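You operate a simulated robot arm through the tools that you are given. There is no shell and no other tool. Be economical: measure what you need, move in short steps, check, and stop when the job is done.

You are at the controls of a simulated robot arm. One attempt, no reset.

TASK
Wipe the dye stain off the green-taped cycler deck with the green sponge.
Fine: let HOT clear and switch off first; sponge back, switch on again.
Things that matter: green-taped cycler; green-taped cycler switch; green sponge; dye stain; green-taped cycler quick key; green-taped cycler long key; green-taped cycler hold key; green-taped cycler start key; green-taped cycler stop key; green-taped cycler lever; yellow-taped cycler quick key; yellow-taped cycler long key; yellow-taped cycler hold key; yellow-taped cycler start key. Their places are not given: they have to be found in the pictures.

Only the result counts: the job must be done as asked and must still hold three seconds after the hand-in. Knocking over, shifting, dropping, spilling or breaking anything else fails it.

THE ROBOT
A 7-joint arm with a two-finger parallel gripper, fixed in place. Base frame: the origin is at the foot of the arm, x ahead of it, y to its left, z up. Units: mm, degrees, N and s.
With the tool pointing down near the work surface it reaches from about 280 to 680 mm from the base axis. Its first joint turns from -66.0 to 66.0 degrees. Payload 1.57 kg.
Tool frame: the origin (TCP) lies between the finger pads and is the grasp point; the fingertips stand 30 mm ahead of it; z points along the fingers, y is the line along which they close. Largest opening 110 mm; finger width 24, thickness 12; the body of the gripper, 48 by 112 mm, starts 78 mm behind the TCP.
Orientation is that of the tool frame in the base frame, as a unit quaternion [x, y, z, w]. With the fingers straight down and closing along the base's y, the tool's x points along the base's -x, its y along +y and its z along -z.

THE INTERFACE
- The arm moves only by the tool move_arm. Its argument "moves" is a list of rows, each a list of 7 numbers: the shift along the base's x, y, z in mm, then the turn, a rotation vector about the base's x, y, z in degrees, then the finger opening in mm, from 0 to 110. In form: [[tx, ty, tz, wx, wy, wz, fingers], ...]. A call has 1 to 12 rows; each row shifts and turns the commanded pose from where the row before left it. A row lasts 0.2 s, in which the tool goes at most 50 mm and 8.6 degrees; a call with a longer step from one row to the next is refused whole, and so is a gripper value outside its range. Where a pose cannot be reached the arm comes as near as it can. A force on the tool above 40 N (or 10 N above the force at the start of the call, whichever is more), or a blocked arm, ends the call early, and 0.2 s more pass. The fingers move at their own pace (about 108 mm/s each) and stop on an object; they squeeze with about 42 N. The grip force told is the motor's: it shows also when the fingers shut on nothing. Time passes only in rows, and 0.2 s behind the last, so rows that do not move let the fingers close. The reply holds the time, the measured pose of the TCP, the force on the tool along the base axes, the opening and the grip force, in the units named above and with some noise.
- Cameras (640 x 400 px; columns grow to the right, rows downward): "scene" is fixed at [162.4, -445.3, 1359]; the picture's right is [0.27, -0.96, 0.00], its down [-0.90, -0.25, -0.36] and it looks along [0.35, 0.10, -0.93] (base axes); focal length 214 px, centre (320, 200). "wrist" rides on the gripper at [-36, 0, -80] in the tool frame; the picture's right is [0.00, -1.00, 0.00], its down [0.97, 0.00, -0.24] and it looks along [0.24, 0.00, 0.97] (tool axes); focal length 218 px, centre (320, 200).
- capture(camera): a new picture of that camera. The clock stands still meanwhile.
- probe_pixels(camera, pixels): there is no depth. For up to 12 entries [column, row, z] of the newest picture of that camera ("zoom" is the newest enlarged one), the place [x, y] in the base frame at which the ray of that pixel passes the height z, good to about 2 mm. The clock stands still meanwhile.
- zoom(camera, box): a new picture of the part [left, top, right, bottom] of that camera's present view, enlarged. The clock stands still meanwhile.
- sign_off(): hands the job in; it is judged then, once.

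Go step by step. Measure first, check grasps and placings, and put right what went wrong. The budget is 80 turns and 54 pictures, counting those below and the enlarged ones. Unless the task says otherwise, let go and move clear before handing in, and close with one line.

The tools are called after "Emit:" as name(argument=value, ...) on one line, values as JSON. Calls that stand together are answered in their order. move_arm: Moves the arm, as the interface text tells. Its arguments: {"type":"object","properties":{"moves":{"type":"array","items":{"type":"array","items":{"type":"number"}}}},"required":["moves"]} The other tools are called the same way: capture (camera) takes a picture; probe_pixels (camera, pixels) gives the place at which the rays of pixels pass given heights; zoom (camera, box) takes an enlarged picture of a part of a camera's view; sign_off () hands the job in.

At the start:

```text
clock: 0.0
tcp_pos: [355.3, -57.0, 1286.8]
tool_rot: [0.0, 1.0, 0.0, 0.0]
force: [0.1, -0.5, -0.1]
opening: 110.0
gripper_force: 0.2
```

scene: 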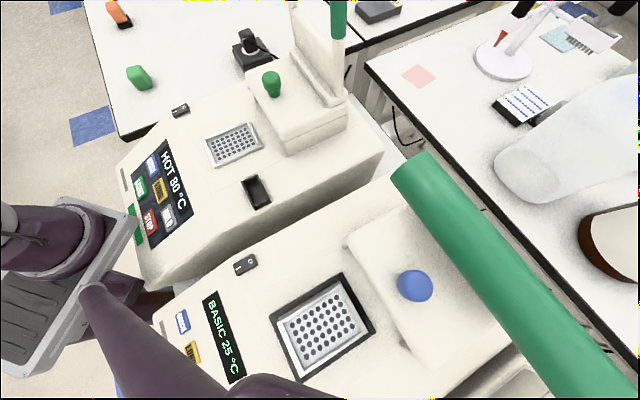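
wrist: 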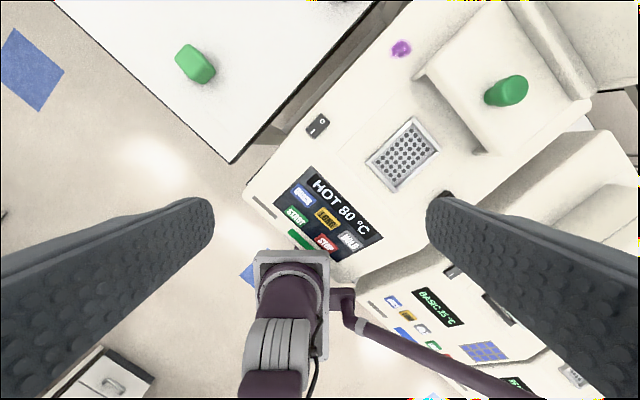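

The wrist picture shows the green sponge near (195,63), the purple stain at (400,48), the switch at (317,125) and a HOT 80 °C display. I'll zoom in for detail.

Emit:
zoom(camera="wrist", box=[230, 80, 450, 270])

Emit:
zoom(camera="scene", box=[90, 0, 390, 290])

Emit:
probe_pixels(camera="wrist", pixels=[[195, 63, 920], [195, 63, 950], [400, 48, 1000], [400, 48, 1050], [317, 125, 1000], [317, 125, 1050], [327, 218, 1000], [404, 155, 1000], [404, 155, 1050]])

Emit:
probe_pixels(camera="scene", pixels=[[139, 77, 920], [139, 77, 950], [181, 111, 1000], [181, 111, 1050], [232, 145, 1000], [232, 145, 1050], [159, 190, 1000], [159, 190, 1050]])

```text
2.11 times, centred on (340, 175) of wrist
```

zoom: 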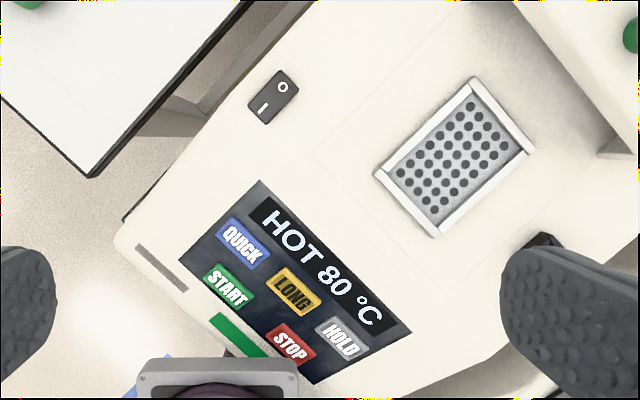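

```text
1.38 times, centred on (240, 145) of scene
```

zoom: 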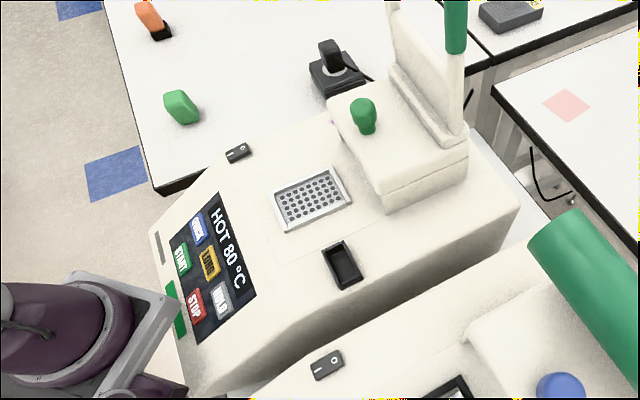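

```text
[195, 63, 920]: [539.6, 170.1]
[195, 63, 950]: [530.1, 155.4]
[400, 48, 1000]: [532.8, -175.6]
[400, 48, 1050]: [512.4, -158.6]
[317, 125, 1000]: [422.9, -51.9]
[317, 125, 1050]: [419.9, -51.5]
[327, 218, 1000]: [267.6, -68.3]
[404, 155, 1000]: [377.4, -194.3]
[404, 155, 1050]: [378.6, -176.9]
```

```text
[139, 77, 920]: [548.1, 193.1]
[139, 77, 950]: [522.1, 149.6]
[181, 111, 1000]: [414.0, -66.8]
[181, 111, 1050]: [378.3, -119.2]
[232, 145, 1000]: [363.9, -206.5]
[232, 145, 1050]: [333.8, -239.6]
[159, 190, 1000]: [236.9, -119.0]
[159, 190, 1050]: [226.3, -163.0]
```

The deck height works out near z≈985 (the switch is at about 424,-52) and the sponge at about (530,158). The display still says HOT 80. I'll move ahead over the area, letting time pass, and look at the stain and sponge.

Emit:
move_arm(moves=[[40, -20, -10, 0, 0, 0, 110], [40, -20, -10, 0, 0, 0, 110], [30, -20, -10, 0, 0, 0, 110], [0, 0, 0, 0, 0, 0, 110], [0, 0, 0, 0, 0, 0, 110], [0, 0, 0, 0, 0, 0, 110], [0, 0, 0, 0, 0, 0, 110], [0, 0, 0, 0, 0, 0, 110], [0, 0, 0, 0, 0, 0, 110], [0, 0, 0, 0, 0, 0, 110]])

Emit:
capture(camera="wrist")

Emit:
capture(camera="scene")

```text
clock: 2.2
tcp_pos: [467.4, -112.9, 1254.6]
tool_rot: [0.0, 1.0, 0.0, 0.0]
force: [0.1, -0.7, -0.2]
opening: 109.9
gripper_force: 0.0
```

```text
49 pictures are left
```

wrist: 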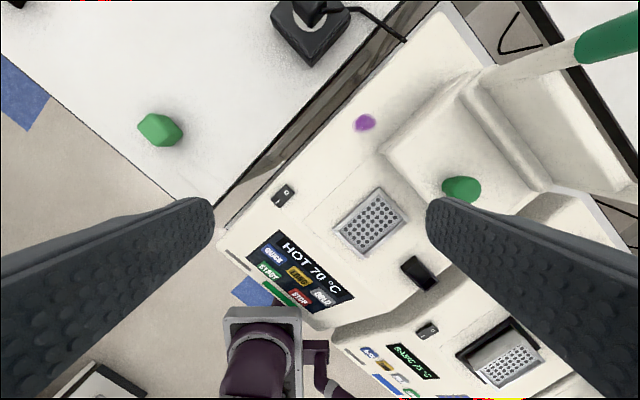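

```text
48 pictures are left
```

scene: 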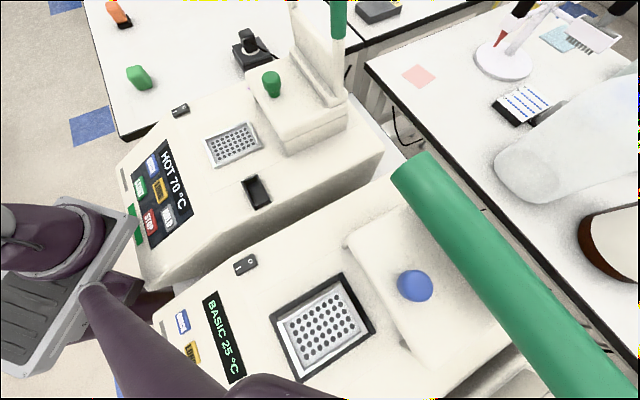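

The display has fallen to 70, so it is cooling on its own. I'll let more time pass while zooming on the sponge, stain and switch.

Emit:
move_arm(moves=[[0, 25, -20, 0, 0, 0, 110], [0, 25, -20, 0, 0, 0, 110], [0, 25, -20, 0, 0, 0, 110], [0, 25, -20, 0, 0, 0, 110], [0, 0, 0, 0, 0, 0, 110], [0, 0, 0, 0, 0, 0, 110], [0, 0, 0, 0, 0, 0, 110], [0, 0, 0, 0, 0, 0, 110], [0, 0, 0, 0, 0, 0, 110], [0, 0, 0, 0, 0, 0, 110], [0, 0, 0, 0, 0, 0, 110], [0, 0, 0, 0, 0, 0, 110]])

Emit:
capture(camera="wrist")

Emit:
zoom(camera="wrist", box=[200, 50, 520, 250])

```text
clock: 4.8
tcp_pos: [466.5, -17.9, 1175.8]
tool_rot: [-0.001, 1.0, 0.0, 0.0]
force: [0.0, 0.3, 0.7]
opening: 109.7
gripper_force: 0.1
```

```text
47 pictures are left
```

wrist: 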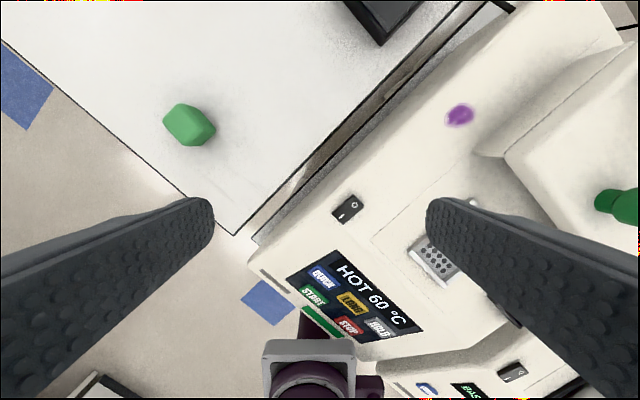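

```text
2.00 times, centred on (360, 150) of wrist
```

zoom: 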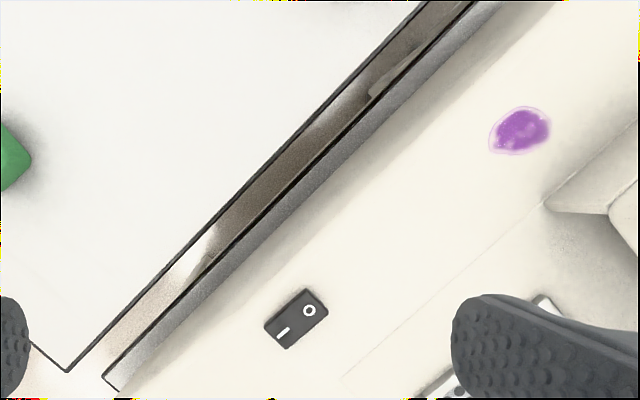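

HOT is at 60 now. I'll triangulate the switch and stain from this new view, then keep waiting while closing the fingers above the switch.

Emit:
probe_pixels(camera="wrist", pixels=[[460, 115, 980], [460, 115, 990], [348, 208, 980], [348, 208, 990], [354, 204, 985], [341, 213, 985], [188, 125, 920], [188, 125, 940], [188, 125, 960]])

Emit:
move_arm(moves=[[0, -10, 0, 0, 0, 0, 80], [-10, -10, 0, 0, 0, 0, 40], [-10, -5, 0, 0, 0, 0, 0], [-10, 0, 0, 0, 0, 0, 0], [0, 0, 0, 0, 0, 0, 0], [0, 0, 0, 0, 0, 0, 0], [0, 0, 0, 0, 0, 0, 0], [0, 0, 0, 0, 0, 0, 0], [0, 0, 0, 0, 0, 0, 0], [0, 0, 0, 0, 0, 0, 0], [0, 0, 0, 0, 0, 0, 0], [0, 0, 0, 0, 0, 0, 0]])

Emit:
zoom(camera="scene", box=[80, 80, 280, 260])

```text
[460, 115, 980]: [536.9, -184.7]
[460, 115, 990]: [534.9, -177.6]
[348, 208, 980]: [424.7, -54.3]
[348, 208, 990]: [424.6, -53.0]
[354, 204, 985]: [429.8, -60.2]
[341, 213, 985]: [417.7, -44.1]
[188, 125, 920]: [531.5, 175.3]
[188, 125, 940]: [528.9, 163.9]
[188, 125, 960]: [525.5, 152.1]
```

```text
clock: 7.4
tcp_pos: [436.0, -41.5, 1176.5]
tool_rot: [0.0, 1.0, 0.0, 0.0]
force: [0.3, 0.4, 0.0]
opening: 0.0
gripper_force: 21.4
```

```text
2.22 times, centred on (180, 170) of scene
```

zoom: 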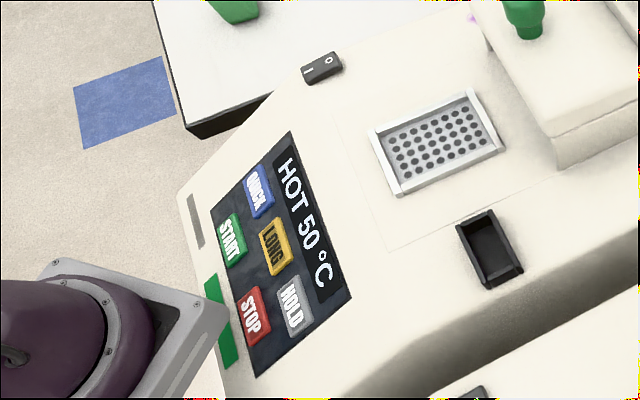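

Still HOT at 50. I'll descend to hover past the O half of the switch, turning 37° to line up with it, and then look closely.

Emit:
move_arm(moves=[[0, -8, -20, 0, 0, 7.4, 0], [0, -8, -20, 0, 0, 7.4, 0], [0, -8, -20, 0, 0, 7.4, 0], [0, 0, -20, 0, 0, 7.4, 0], [-2, 0, -20, 0, 0, 7.4, 0], [0, 0, 0, 0, 0, 0, 0], [0, 0, 0, 0, 0, 0, 0], [0, 0, 0, 0, 0, 0, 0], [0, 0, 0, 0, 0, 0, 0], [0, 0, 0, 0, 0, 0, 0], [0, 0, 0, 0, 0, 0, 0], [0, 0, 0, 0, 0, 0, 0]])

Emit:
capture(camera="wrist")

Emit:
zoom(camera="scene", box=[100, 80, 260, 260])

```text
clock: 10.0
tcp_pos: [433.2, -66.4, 1076.4]
tool_rot: [-0.317, 0.948, 0.0, 0.0]
force: [0.3, 0.5, -0.8]
opening: 0.0
gripper_force: 21.0
```

```text
44 pictures are left
```

wrist: 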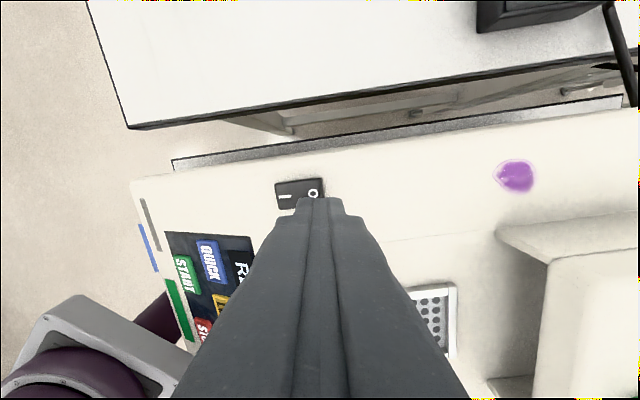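

```text
2.22 times, centred on (180, 170) of scene
```

zoom: 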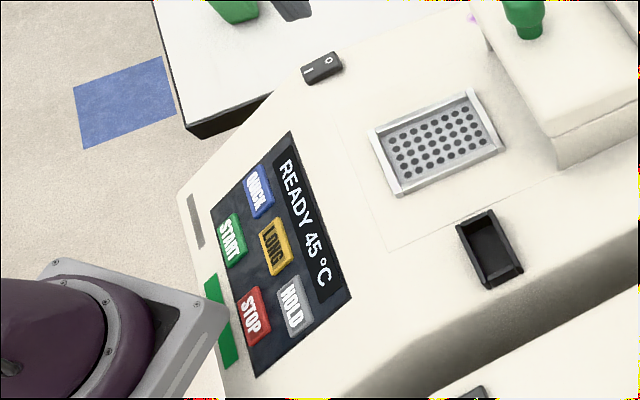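

The display now reads READY 45 °C, so HOT has cleared. I'll press the O side gently.

Emit:
move_arm(moves=[[0, 0, -25, 0, 0, 0, 0], [0, 0, -20, 0, 0, 0, 0], [0, 0, -5, 0, 0, 0, 0], [0, 0, -3, 0, 0, 0, 0], [0, 0, -3, 0, 0, 0, 0], [0, 0, -3, 0, 0, 0, 0]])

Emit:
zoom(camera="wrist", box=[220, 120, 420, 245])

Emit:
zoom(camera="scene", box=[100, 80, 260, 260])

```text
clock: 11.3
tcp_pos: [435.1, -64.9, 1023.2]
tool_rot: [-0.318, 0.948, -0.002, 0.001]
force: [-5.3, 1.3, 14.7]
opening: 0.0
gripper_force: 21.4
stopped in row 6: the force on the tool passed its limit (the readings are from after the stop); the commanded pose is now the measured one
```

```text
3.20 times, centred on (320, 182) of wrist
```

zoom: 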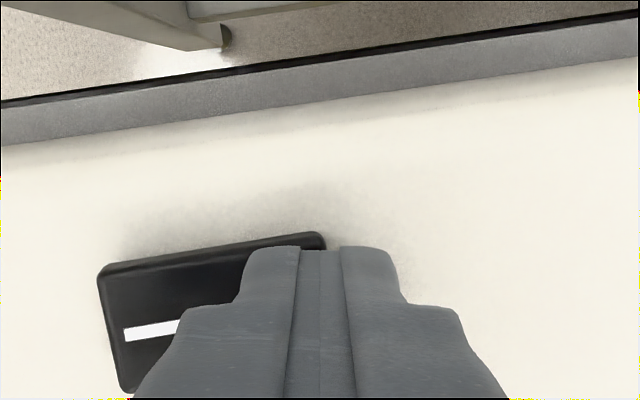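

```text
2.22 times, centred on (180, 170) of scene
```

zoom: 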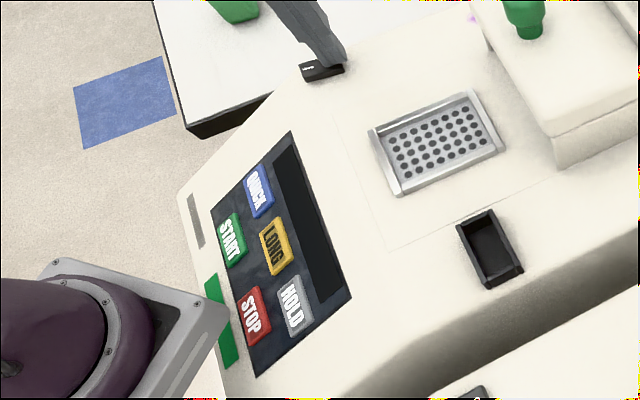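

The display is blank, so the cycler is off. I'll lift and head for the sponge, opening the fingers.

Emit:
move_arm(moves=[[0, 0, 20, 0, 0, 0, 0], [0, 0, 40, 0, 0, 0, 0], [0, 0, 40, 0, 0, 0, 0], [10, 40, 10, 0, 0, 0, 40], [10, 40, 0, 0, 0, 0, 80], [15, 40, 0, 0, 0, 0, 100], [15, 40, 0, 0, 0, 0, 100], [15, 40, 0, 0, 0, 0, 100], [10, 26, 0, 0, 0, 0, 100], [0, 0, 0, 0, 0, 0, 100]])

Emit:
capture(camera="wrist")

Emit:
capture(camera="scene")

```text
clock: 13.6
tcp_pos: [511.8, 160.9, 1132.3]
tool_rot: [-0.318, 0.948, -0.001, 0.001]
force: [0.3, 0.0, -1.3]
opening: 100.1
gripper_force: 0.1
```

```text
40 pictures are left
```

wrist: 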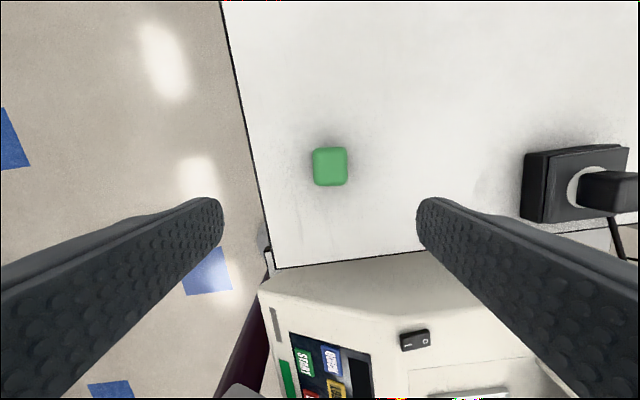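

```text
39 pictures are left
```

scene: 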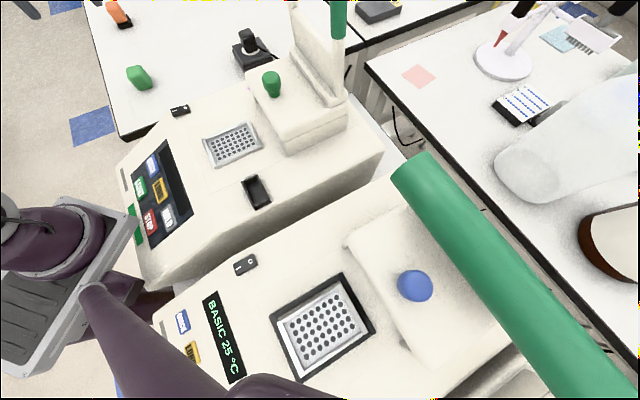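

The sponge now appears lined up with the tool, spanning (312-347, 147-186). I'll probe its centre and edges.

Emit:
probe_pixels(camera="wrist", pixels=[[330, 167, 920], [330, 167, 940], [330, 167, 960], [313, 167, 945], [347, 167, 945], [330, 149, 945], [330, 186, 945], [330, 186, 920]])

Emit:
zoom(camera="wrist", box=[280, 120, 380, 210])

Emit:
zoom(camera="scene", box=[110, 50, 170, 110])

```text
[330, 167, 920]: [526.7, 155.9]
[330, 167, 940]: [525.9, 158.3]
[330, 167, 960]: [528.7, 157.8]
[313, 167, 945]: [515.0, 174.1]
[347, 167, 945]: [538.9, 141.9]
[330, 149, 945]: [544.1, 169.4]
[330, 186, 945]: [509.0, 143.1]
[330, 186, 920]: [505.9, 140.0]
```

```text
4.44 times, centred on (330, 165) of wrist
```

zoom: 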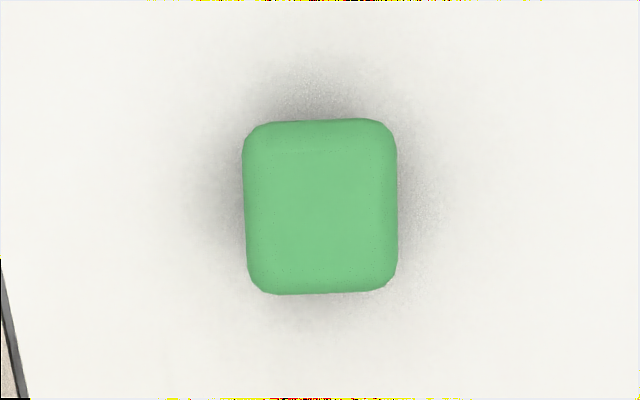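

```text
6.67 times, centred on (140, 80) of scene
```

zoom: 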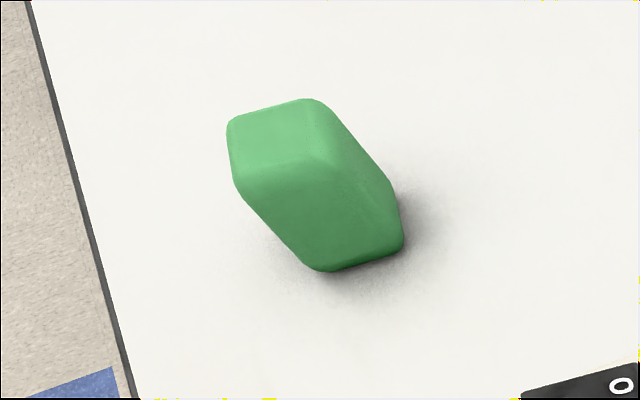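

The sponge stands fairly tall. I'll estimate its height from the scene picture's top-face pixels.

Emit:
probe_pixels(camera="zoom", pixels=[[280, 140, 950], [280, 140, 965], [280, 140, 980], [355, 268, 920], [320, 105, 965], [320, 105, 980], [235, 175, 965], [235, 175, 980]])

```text
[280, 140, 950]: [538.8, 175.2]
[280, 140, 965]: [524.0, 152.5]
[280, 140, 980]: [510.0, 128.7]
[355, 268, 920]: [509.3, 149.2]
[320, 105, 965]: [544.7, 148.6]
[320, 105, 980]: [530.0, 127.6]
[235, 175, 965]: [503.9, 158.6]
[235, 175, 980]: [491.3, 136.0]
```

The sponge top is near z≈961, about 40 wide, centred at (527,157.5). I'll descend to TCP z≈963 with the fingers open.

Emit:
move_arm(moves=[[15, -3.5, -20, 0, 0, 0, 100], [0, 0, -40, 0, 0, 0, 90], [0, 0, -40, 0, 0, 0, 80], [0, 0, -40, 0, 0, 0, 80], [0, 0, -20, 0, 0, 0, 80], [0, 0, -9, 0, 0, 0, 80], [0, 0, 0, 0, 0, 0, 80]])

Emit:
capture(camera="wrist")

```text
clock: 15.2
tcp_pos: [524.6, 158.0, 962.5]
tool_rot: [-0.317, 0.948, -0.001, 0.003]
force: [0.8, -0.4, -0.1]
opening: 80.1
gripper_force: 0.0
```

```text
36 pictures are left
```

wrist: 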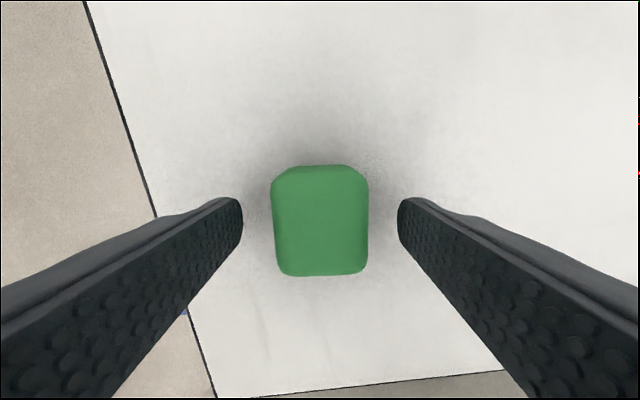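

The sponge is centred between the fingers. I'll close on it and lift a little.

Emit:
move_arm(moves=[[0, 0, 0, 0, 0, 0, 40], [0, 0, 0, 0, 0, 0, 20], [0, 0, 0, 0, 0, 0, 20], [0, 0, 0, 0, 0, 0, 20], [0, 0, 20, 0, 0, 0, 20], [0, 0, 30, 0, 0, 0, 20]])

Emit:
capture(camera="wrist")

```text
clock: 16.6
tcp_pos: [524.4, 156.9, 1014.0]
tool_rot: [-0.318, 0.948, -0.001, 0.001]
force: [0.5, 0.5, -0.5]
opening: 38.6
gripper_force: 42.1
```

```text
35 pictures are left
```

wrist: 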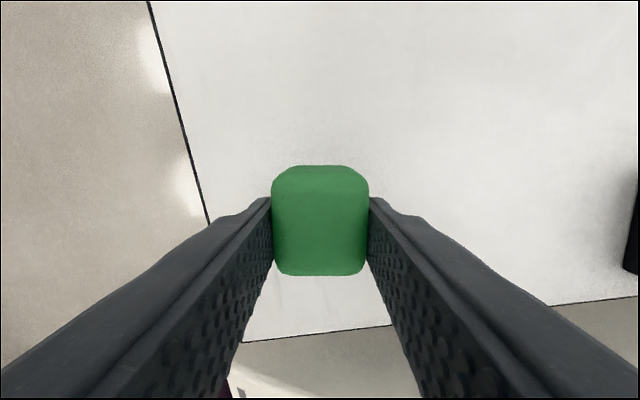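

The sponge is held (opening 38.6). I'll lift and carry it towards the stain, stopping short to check the lid and handle clearance.

Emit:
move_arm(moves=[[0, 0, 40, 0, 0, 0, 20], [0, 0, 40, 0, 0, 0, 20], [0, -20, 40, 0, 0, 0, 20], [0, -40, 0, 0, 0, 0, 20], [0, -40, 0, 0, 0, 0, 20], [0, -40, 0, 0, 0, 0, 20], [0, -40, 0, 0, 0, 0, 20], [0, -40, 0, 0, 0, 0, 20], [0, -20, 0, 0, 0, 0, 20], [0, 0, 0, 0, 0, 0, 20]])

Emit:
capture(camera="wrist")

Emit:
capture(camera="scene")

```text
clock: 18.8
tcp_pos: [524.7, -82.5, 1134.3]
tool_rot: [-0.319, 0.948, -0.001, 0.002]
force: [-0.3, 0.1, -0.9]
opening: 38.7
gripper_force: 41.8
```

```text
34 pictures are left
```

wrist: 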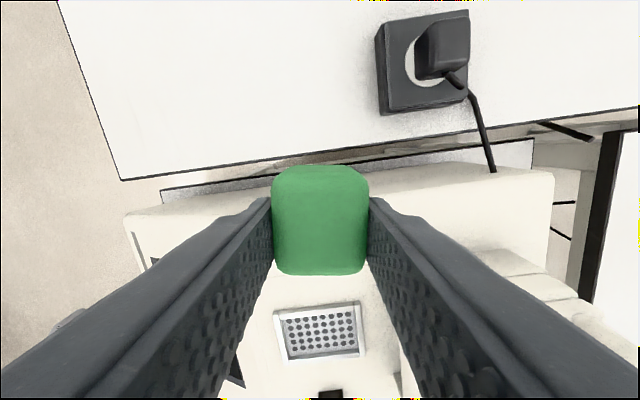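

```text
33 pictures are left
```

scene: 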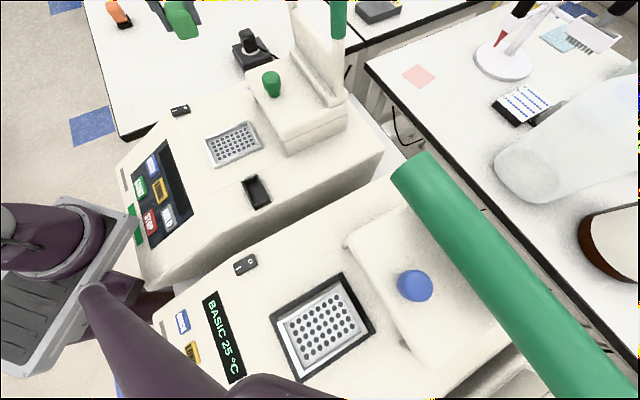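

The handle triangulates to about (589,-361), well clear, and the lid base edge is about 43 mm from the stain centre. I'll move over the stain and descend near to it.

Emit:
move_arm(moves=[[4, -33, 0, 0, 0, 0, 20], [4, -33, 0, 0, 0, 0, 20], [4, -32, 0, 0, 0, 0, 20], [0, 0, -30, 0, 0, 0, 20], [0, 0, -30, 0, 0, 0, 20], [0, 0, -25, 0, 0, 0, 20], [0, 0, -10, 0, 0, 0, 20], [0, 0, 0, 0, 0, 0, 20]])

Emit:
capture(camera="wrist")

Emit:
zoom(camera="scene", box=[160, 0, 360, 160])

```text
clock: 20.6
tcp_pos: [535.6, -180.5, 1037.8]
tool_rot: [-0.318, 0.948, -0.002, 0.001]
force: [-0.1, 0.1, -1.0]
opening: 38.4
gripper_force: 42.3
```

```text
32 pictures are left
```

wrist: 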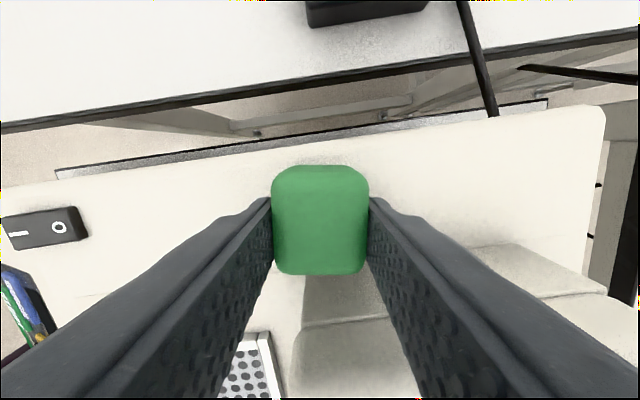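

```text
2.50 times, centred on (260, 80) of scene
```

zoom: 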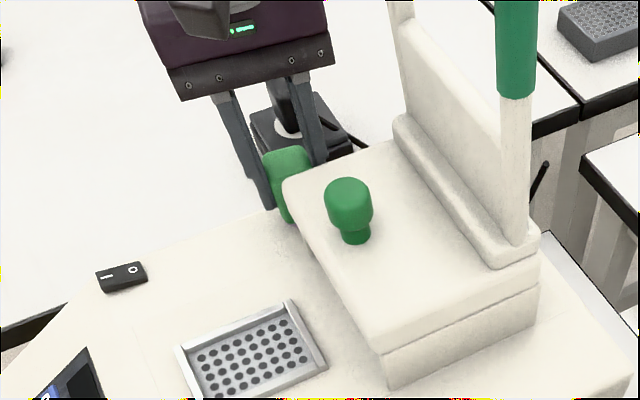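

The sponge is over the stain, beside the lid base, with clearance. I'll lower in small steps to contact.

Emit:
move_arm(moves=[[0, 0, -4, 0, 0, 0, 20], [0, 0, -3, 0, 0, 0, 20], [0, 0, -2, 0, 0, 0, 20], [0, 0, -2, 0, 0, 0, 20], [0, 0, 0, 0, 0, 0, 20]])

```text
clock: 21.8
tcp_pos: [536.8, -181.6, 1026.7]
tool_rot: [-0.319, 0.948, -0.002, 0.003]
force: [-1.8, -1.3, 13.9]
opening: 38.6
gripper_force: 41.9
```

There is contact at 14 N. I'll wipe with strokes along the machine axis, shifted slightly sideways.

Emit:
move_arm(moves=[[6, -8, 0, 0, 0, 0, 20], [6, -8, 0, 0, 0, 0, 20], [-6, 8, 0, 0, 0, 0, 20], [-6, 8, 0, 0, 0, 0, 20], [-6, 8, 0, 0, 0, 0, 20], [-6, 8, 0, 0, 0, 0, 20], [6, 5, 0, 0, 0, 0, 20], [6, -8, 0, 0, 0, 0, 20], [6, -8, 0, 0, 0, 0, 20], [6, -8, 0, 0, 0, 0, 20], [6, -8, 0, 0, 0, 0, 20], [-12, 16, 0, 0, 0, 0, 20]])

```text
clock: 24.4
tcp_pos: [542.0, -176.8, 1027.3]
tool_rot: [-0.317, 0.948, -0.006, 0.005]
force: [10.3, -13.6, 37.0]
opening: 38.8
gripper_force: 42.0
```

The force rose to 37 N, so I'll ease up 1.5 mm and do strokes on the lid side.

Emit:
move_arm(moves=[[0, 0, 1.5, 0, 0, 0, 20], [-6, -4, 0, 0, 0, 0, 20], [-5, -4, 0, 0, 0, 0, 20], [6, -8, 0, 0, 0, 0, 20], [6, -8, 0, 0, 0, 0, 20], [-6, 8, 0, 0, 0, 0, 20], [-6, 8, 0, 0, 0, 0, 20], [-6, 8, 0, 0, 0, 0, 20], [-6, 8, 0, 0, 0, 0, 20], [12, -16, 0, 0, 0, 0, 20]])

```text
clock: 26.6
tcp_pos: [532.9, -181.7, 1030.6]
tool_rot: [-0.318, 0.948, -0.002, 0.002]
force: [0.4, -0.2, -0.6]
opening: 38.5
gripper_force: 42.0
```

Contact was lost on that pass. I'll lift and back off along the deck to see what is left.

Emit:
move_arm(moves=[[0, 0, 25, 0, 0, 0, 20], [0, 0, 35, 0, 0, 0, 20], [0, 0, 35, 0, 0, 0, 20], [-15, 30, 0, 0, 0, 0, 20], [-20, 40, 0, 0, 0, 0, 20], [-15, 30, 0, 0, 0, 0, 20], [0, 0, 0, 0, 0, 0, 20]])

Emit:
capture(camera="wrist")

Emit:
zoom(camera="scene", box=[160, 0, 360, 160])

```text
clock: 28.1
tcp_pos: [481.7, -85.1, 1125.4]
tool_rot: [-0.317, 0.948, -0.003, 0.002]
force: [0.0, -0.2, -0.6]
opening: 38.8
gripper_force: 42.2
```

```text
30 pictures are left
```

wrist: 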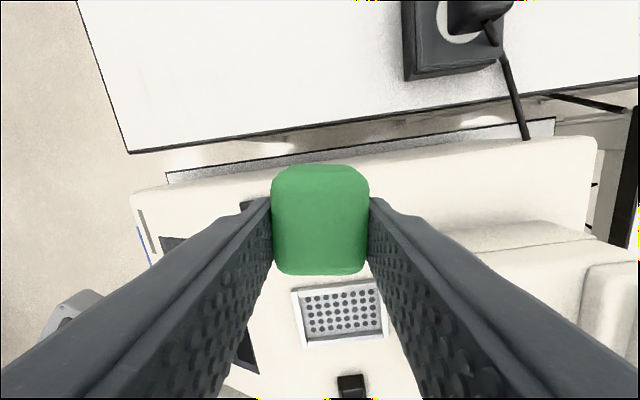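

```text
2.50 times, centred on (260, 80) of scene
```

zoom: 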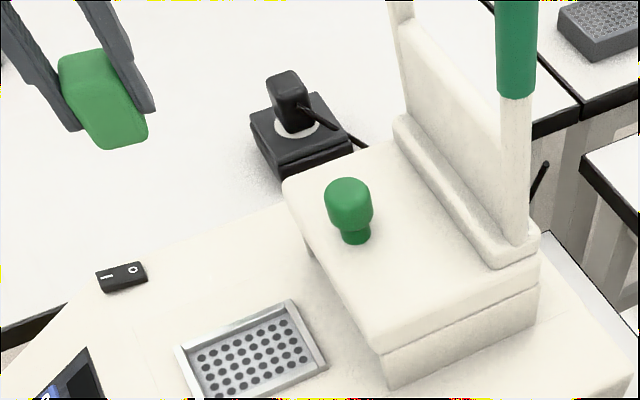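

No purple is visible, but the right finger may hide the stain's place. I'll raise and shift to see it unobstructed.

Emit:
move_arm(moves=[[-20, 0, 30, 0, 0, 0, 20], [-20, 0, 30, 0, 0, 0, 20], [-20, 0, 20, 0, 0, 0, 20], [-10, 0, 0, 0, 0, 0, 20], [0, 0, 0, 0, 0, 0, 20]])

Emit:
capture(camera="wrist")

```text
clock: 29.4
tcp_pos: [412.5, -83.1, 1203.9]
tool_rot: [-0.318, 0.948, -0.001, 0.002]
force: [-1.7, 0.4, -0.5]
opening: 38.6
gripper_force: 41.6
```

```text
28 pictures are left
```

wrist: 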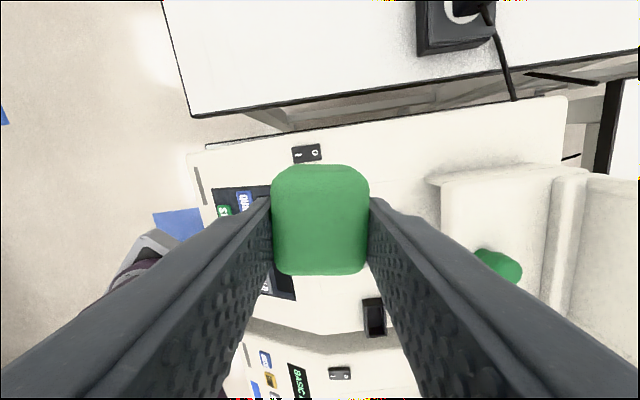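

The stain's place, around (440,140), is now in view. I'll zoom in on it.

Emit:
zoom(camera="wrist", box=[370, 90, 530, 190])

Emit:
probe_pixels(camera="wrist", pixels=[[440, 140, 985], [450, 150, 985], [307, 153, 990]])

```text
4.00 times, centred on (450, 140) of wrist
```

zoom: 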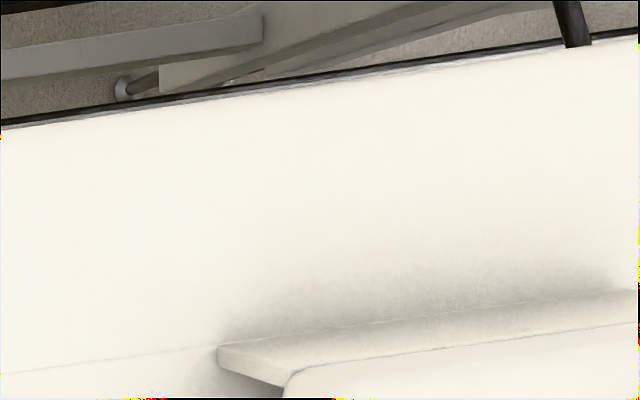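

```text
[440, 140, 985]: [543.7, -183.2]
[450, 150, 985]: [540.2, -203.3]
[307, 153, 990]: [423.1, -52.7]
```

The deck is clean; no purple is left around (440,140). Now I'll carry the sponge back to its spot at (524.6,157.5).

Emit:
move_arm(moves=[[18, 40, 0, 0, 0, 0, 20], [18, 40, 0, 0, 0, 0, 20], [19, 40, 0, 0, 0, 0, 20], [19, 40, 0, 0, 0, 0, 20], [19, 40, 0, 0, 0, 0, 20], [19, 41, 0, 0, 0, 0, 20], [0, 0, -45, 0, 0, 0, 20], [0, 0, -45, 0, 0, 0, 20], [0, 0, -45, 0, 0, 0, 20], [0, 0, -45, 0, 0, 0, 20], [0, 0, -45, 0, 0, 0, 20], [0, 0, 0, 0, 0, 0, 20]])

Emit:
capture(camera="wrist")

```text
clock: 31.9
tcp_pos: [527.8, 157.6, 979.6]
tool_rot: [-0.318, 0.948, -0.002, 0.002]
force: [-0.2, -0.3, -0.1]
opening: 38.6
gripper_force: 41.9
```

```text
26 pictures are left
```

wrist: 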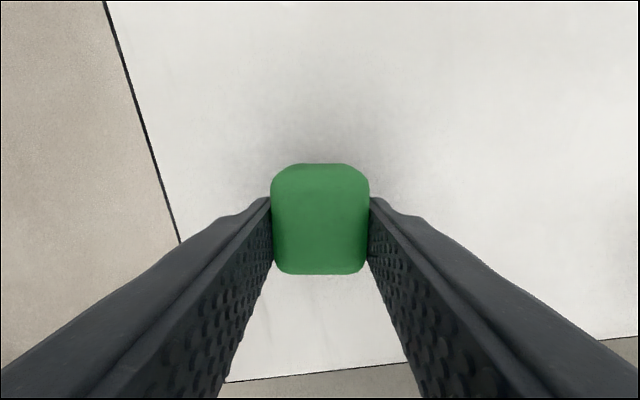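

The sponge is 17 mm above its rest. I'll lower it gently to contact.

Emit:
move_arm(moves=[[-3, 0, -8, 0, 0, 0, 20], [0, 0, -5, 0, 0, 0, 20], [0, 0, -2, 0, 0, 0, 20], [0, 0, -1.5, 0, 0, 0, 20], [0, 0, 0, 0, 0, 0, 20]])

```text
clock: 33.1
tcp_pos: [524.1, 157.3, 962.4]
tool_rot: [-0.318, 0.948, -0.002, 0.002]
force: [0.4, -0.4, 11.4]
opening: 38.6
gripper_force: 41.9
```

It is resting on the table (11 N). I'll release and lift.

Emit:
move_arm(moves=[[0, 0, 0.5, 0, 0, 0, 50], [0, 0, 0, 0, 0, 0, 80], [0, 0, 0, 0, 0, 0, 80], [0, 0, 30, 0, 0, 0, 80], [0, 0, 45, 0, 0, 0, 80], [0, 0, 45, 0, 0, 0, 80], [0, 0, 45, 0, 0, 0, 80], [0, 0, 0, 0, 0, 0, 80]])

Emit:
capture(camera="wrist")

```text
clock: 35.0
tcp_pos: [521.0, 156.9, 1130.1]
tool_rot: [-0.318, 0.948, -0.001, 0.002]
force: [0.4, 0.0, -0.6]
opening: 80.2
gripper_force: 0.1
```

```text
25 pictures are left
```

wrist: 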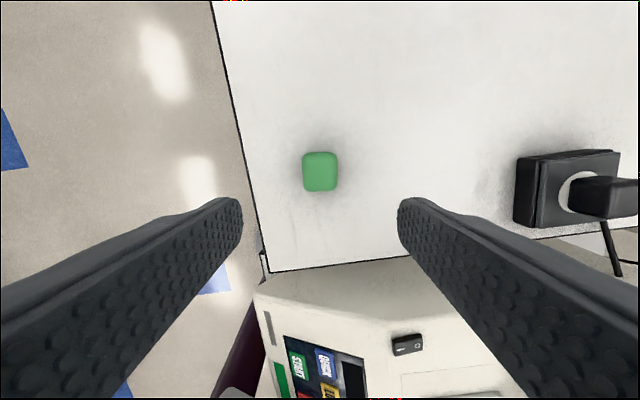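

The sponge is standing back in its place. Now I'll close the fingers and go above the I side of the switch at (415,-41).

Emit:
move_arm(moves=[[-18, -33, 0, 0, 0, 0, 60], [-18, -33, 0, 0, 0, 0, 30], [-18, -33, 0, 0, 0, 0, 0], [-18, -33, 0, 0, 0, 0, 0], [-18, -33, 0, 0, 0, 0, 0], [-16, -33, 0, 0, 0, 0, 0], [0, 0, -40, 0, 0, 0, 0], [0, 0, -40, 0, 0, 0, 0], [0, 0, -15, 0, 0, 0, 0], [0, 0, 0, 0, 0, 0, 0]])

Emit:
zoom(camera="wrist", box=[220, 120, 420, 245])

```text
clock: 37.1
tcp_pos: [412.2, -39.1, 1032.4]
tool_rot: [-0.318, 0.948, -0.001, 0.001]
force: [0.1, -0.2, 0.2]
opening: 0.0
gripper_force: 21.1
```

```text
3.20 times, centred on (320, 182) of wrist
```

zoom: 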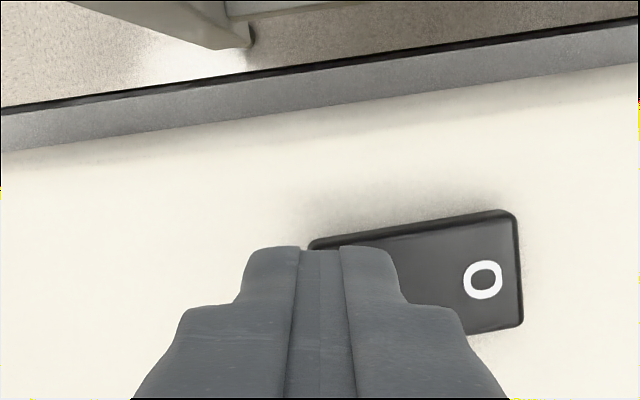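

The fingertip covers the I end. I'll nudge 2 mm inward and press.

Emit:
move_arm(moves=[[2, -2, -3, 0, 0, 0, 0], [0, 0, -3, 0, 0, 0, 0], [0, 0, -2, 0, 0, 0, 0], [0, 0, -2, 0, 0, 0, 0], [0, 0, 0, 0, 0, 0, 0]])

Emit:
zoom(camera="scene", box=[100, 80, 260, 260])

```text
clock: 38.4
tcp_pos: [416.1, -43.2, 1022.4]
tool_rot: [-0.318, 0.948, -0.002, 0.002]
force: [-5.6, 5.7, 17.5]
opening: 0.1
gripper_force: 21.2
```

```text
2.22 times, centred on (180, 170) of scene
```

zoom: 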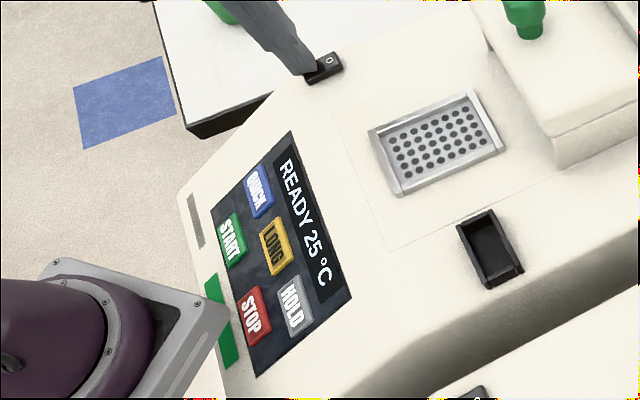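

The display shows READY 25 °C, so the cycler is on again. I'll lift clear and do a final check.

Emit:
move_arm(moves=[[0, 0, 20, 0, 0, 0, 0], [0, 0, 40, 0, 0, 0, 0], [0, 0, 45, 0, 0, 0, 0], [-5, 0, 45, 0, 0, 0, 0], [-5, 0, 40, 0, 0, 0, 0], [0, 0, 0, 0, 0, 0, 0]])

Emit:
capture(camera="scene")

Emit:
capture(camera="wrist")

```text
clock: 39.8
tcp_pos: [406.7, -44.6, 1214.8]
tool_rot: [-0.318, 0.948, -0.001, 0.001]
force: [0.8, -0.4, 0.4]
opening: 0.2
gripper_force: 21.3
```

```text
22 pictures are left
```

scene: 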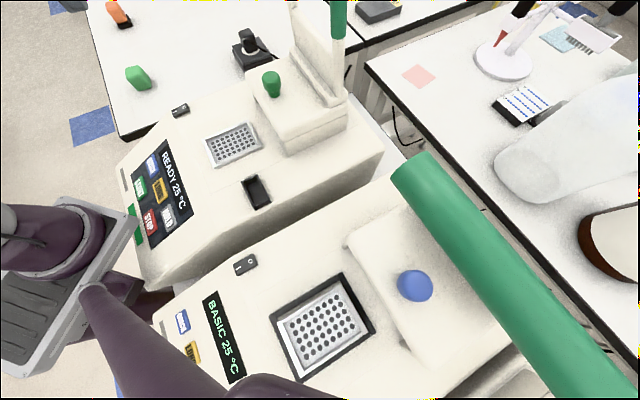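

```text
21 pictures are left
```

wrist: 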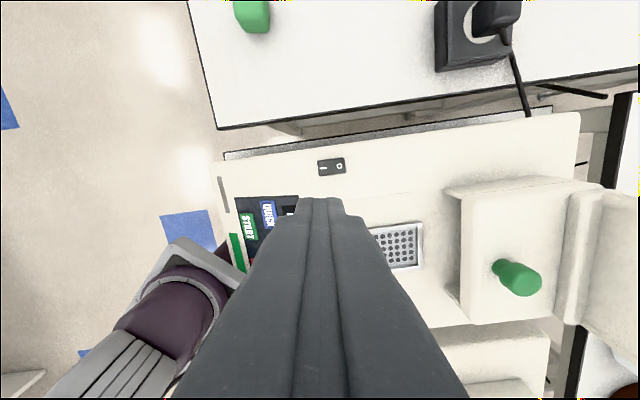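

The deck is clean, the sponge is back at scene pixel (139,77), the display reads READY 25 °C, and the arm is clear. Handing in.

Emit:
sign_off()

```text
The job is handed in.
```

The stain is wiped off the green-taped cycler's deck: I let HOT clear and switched off first, put the green sponge back in its place, and switched the cycler on again (it reads READY 25 °C).
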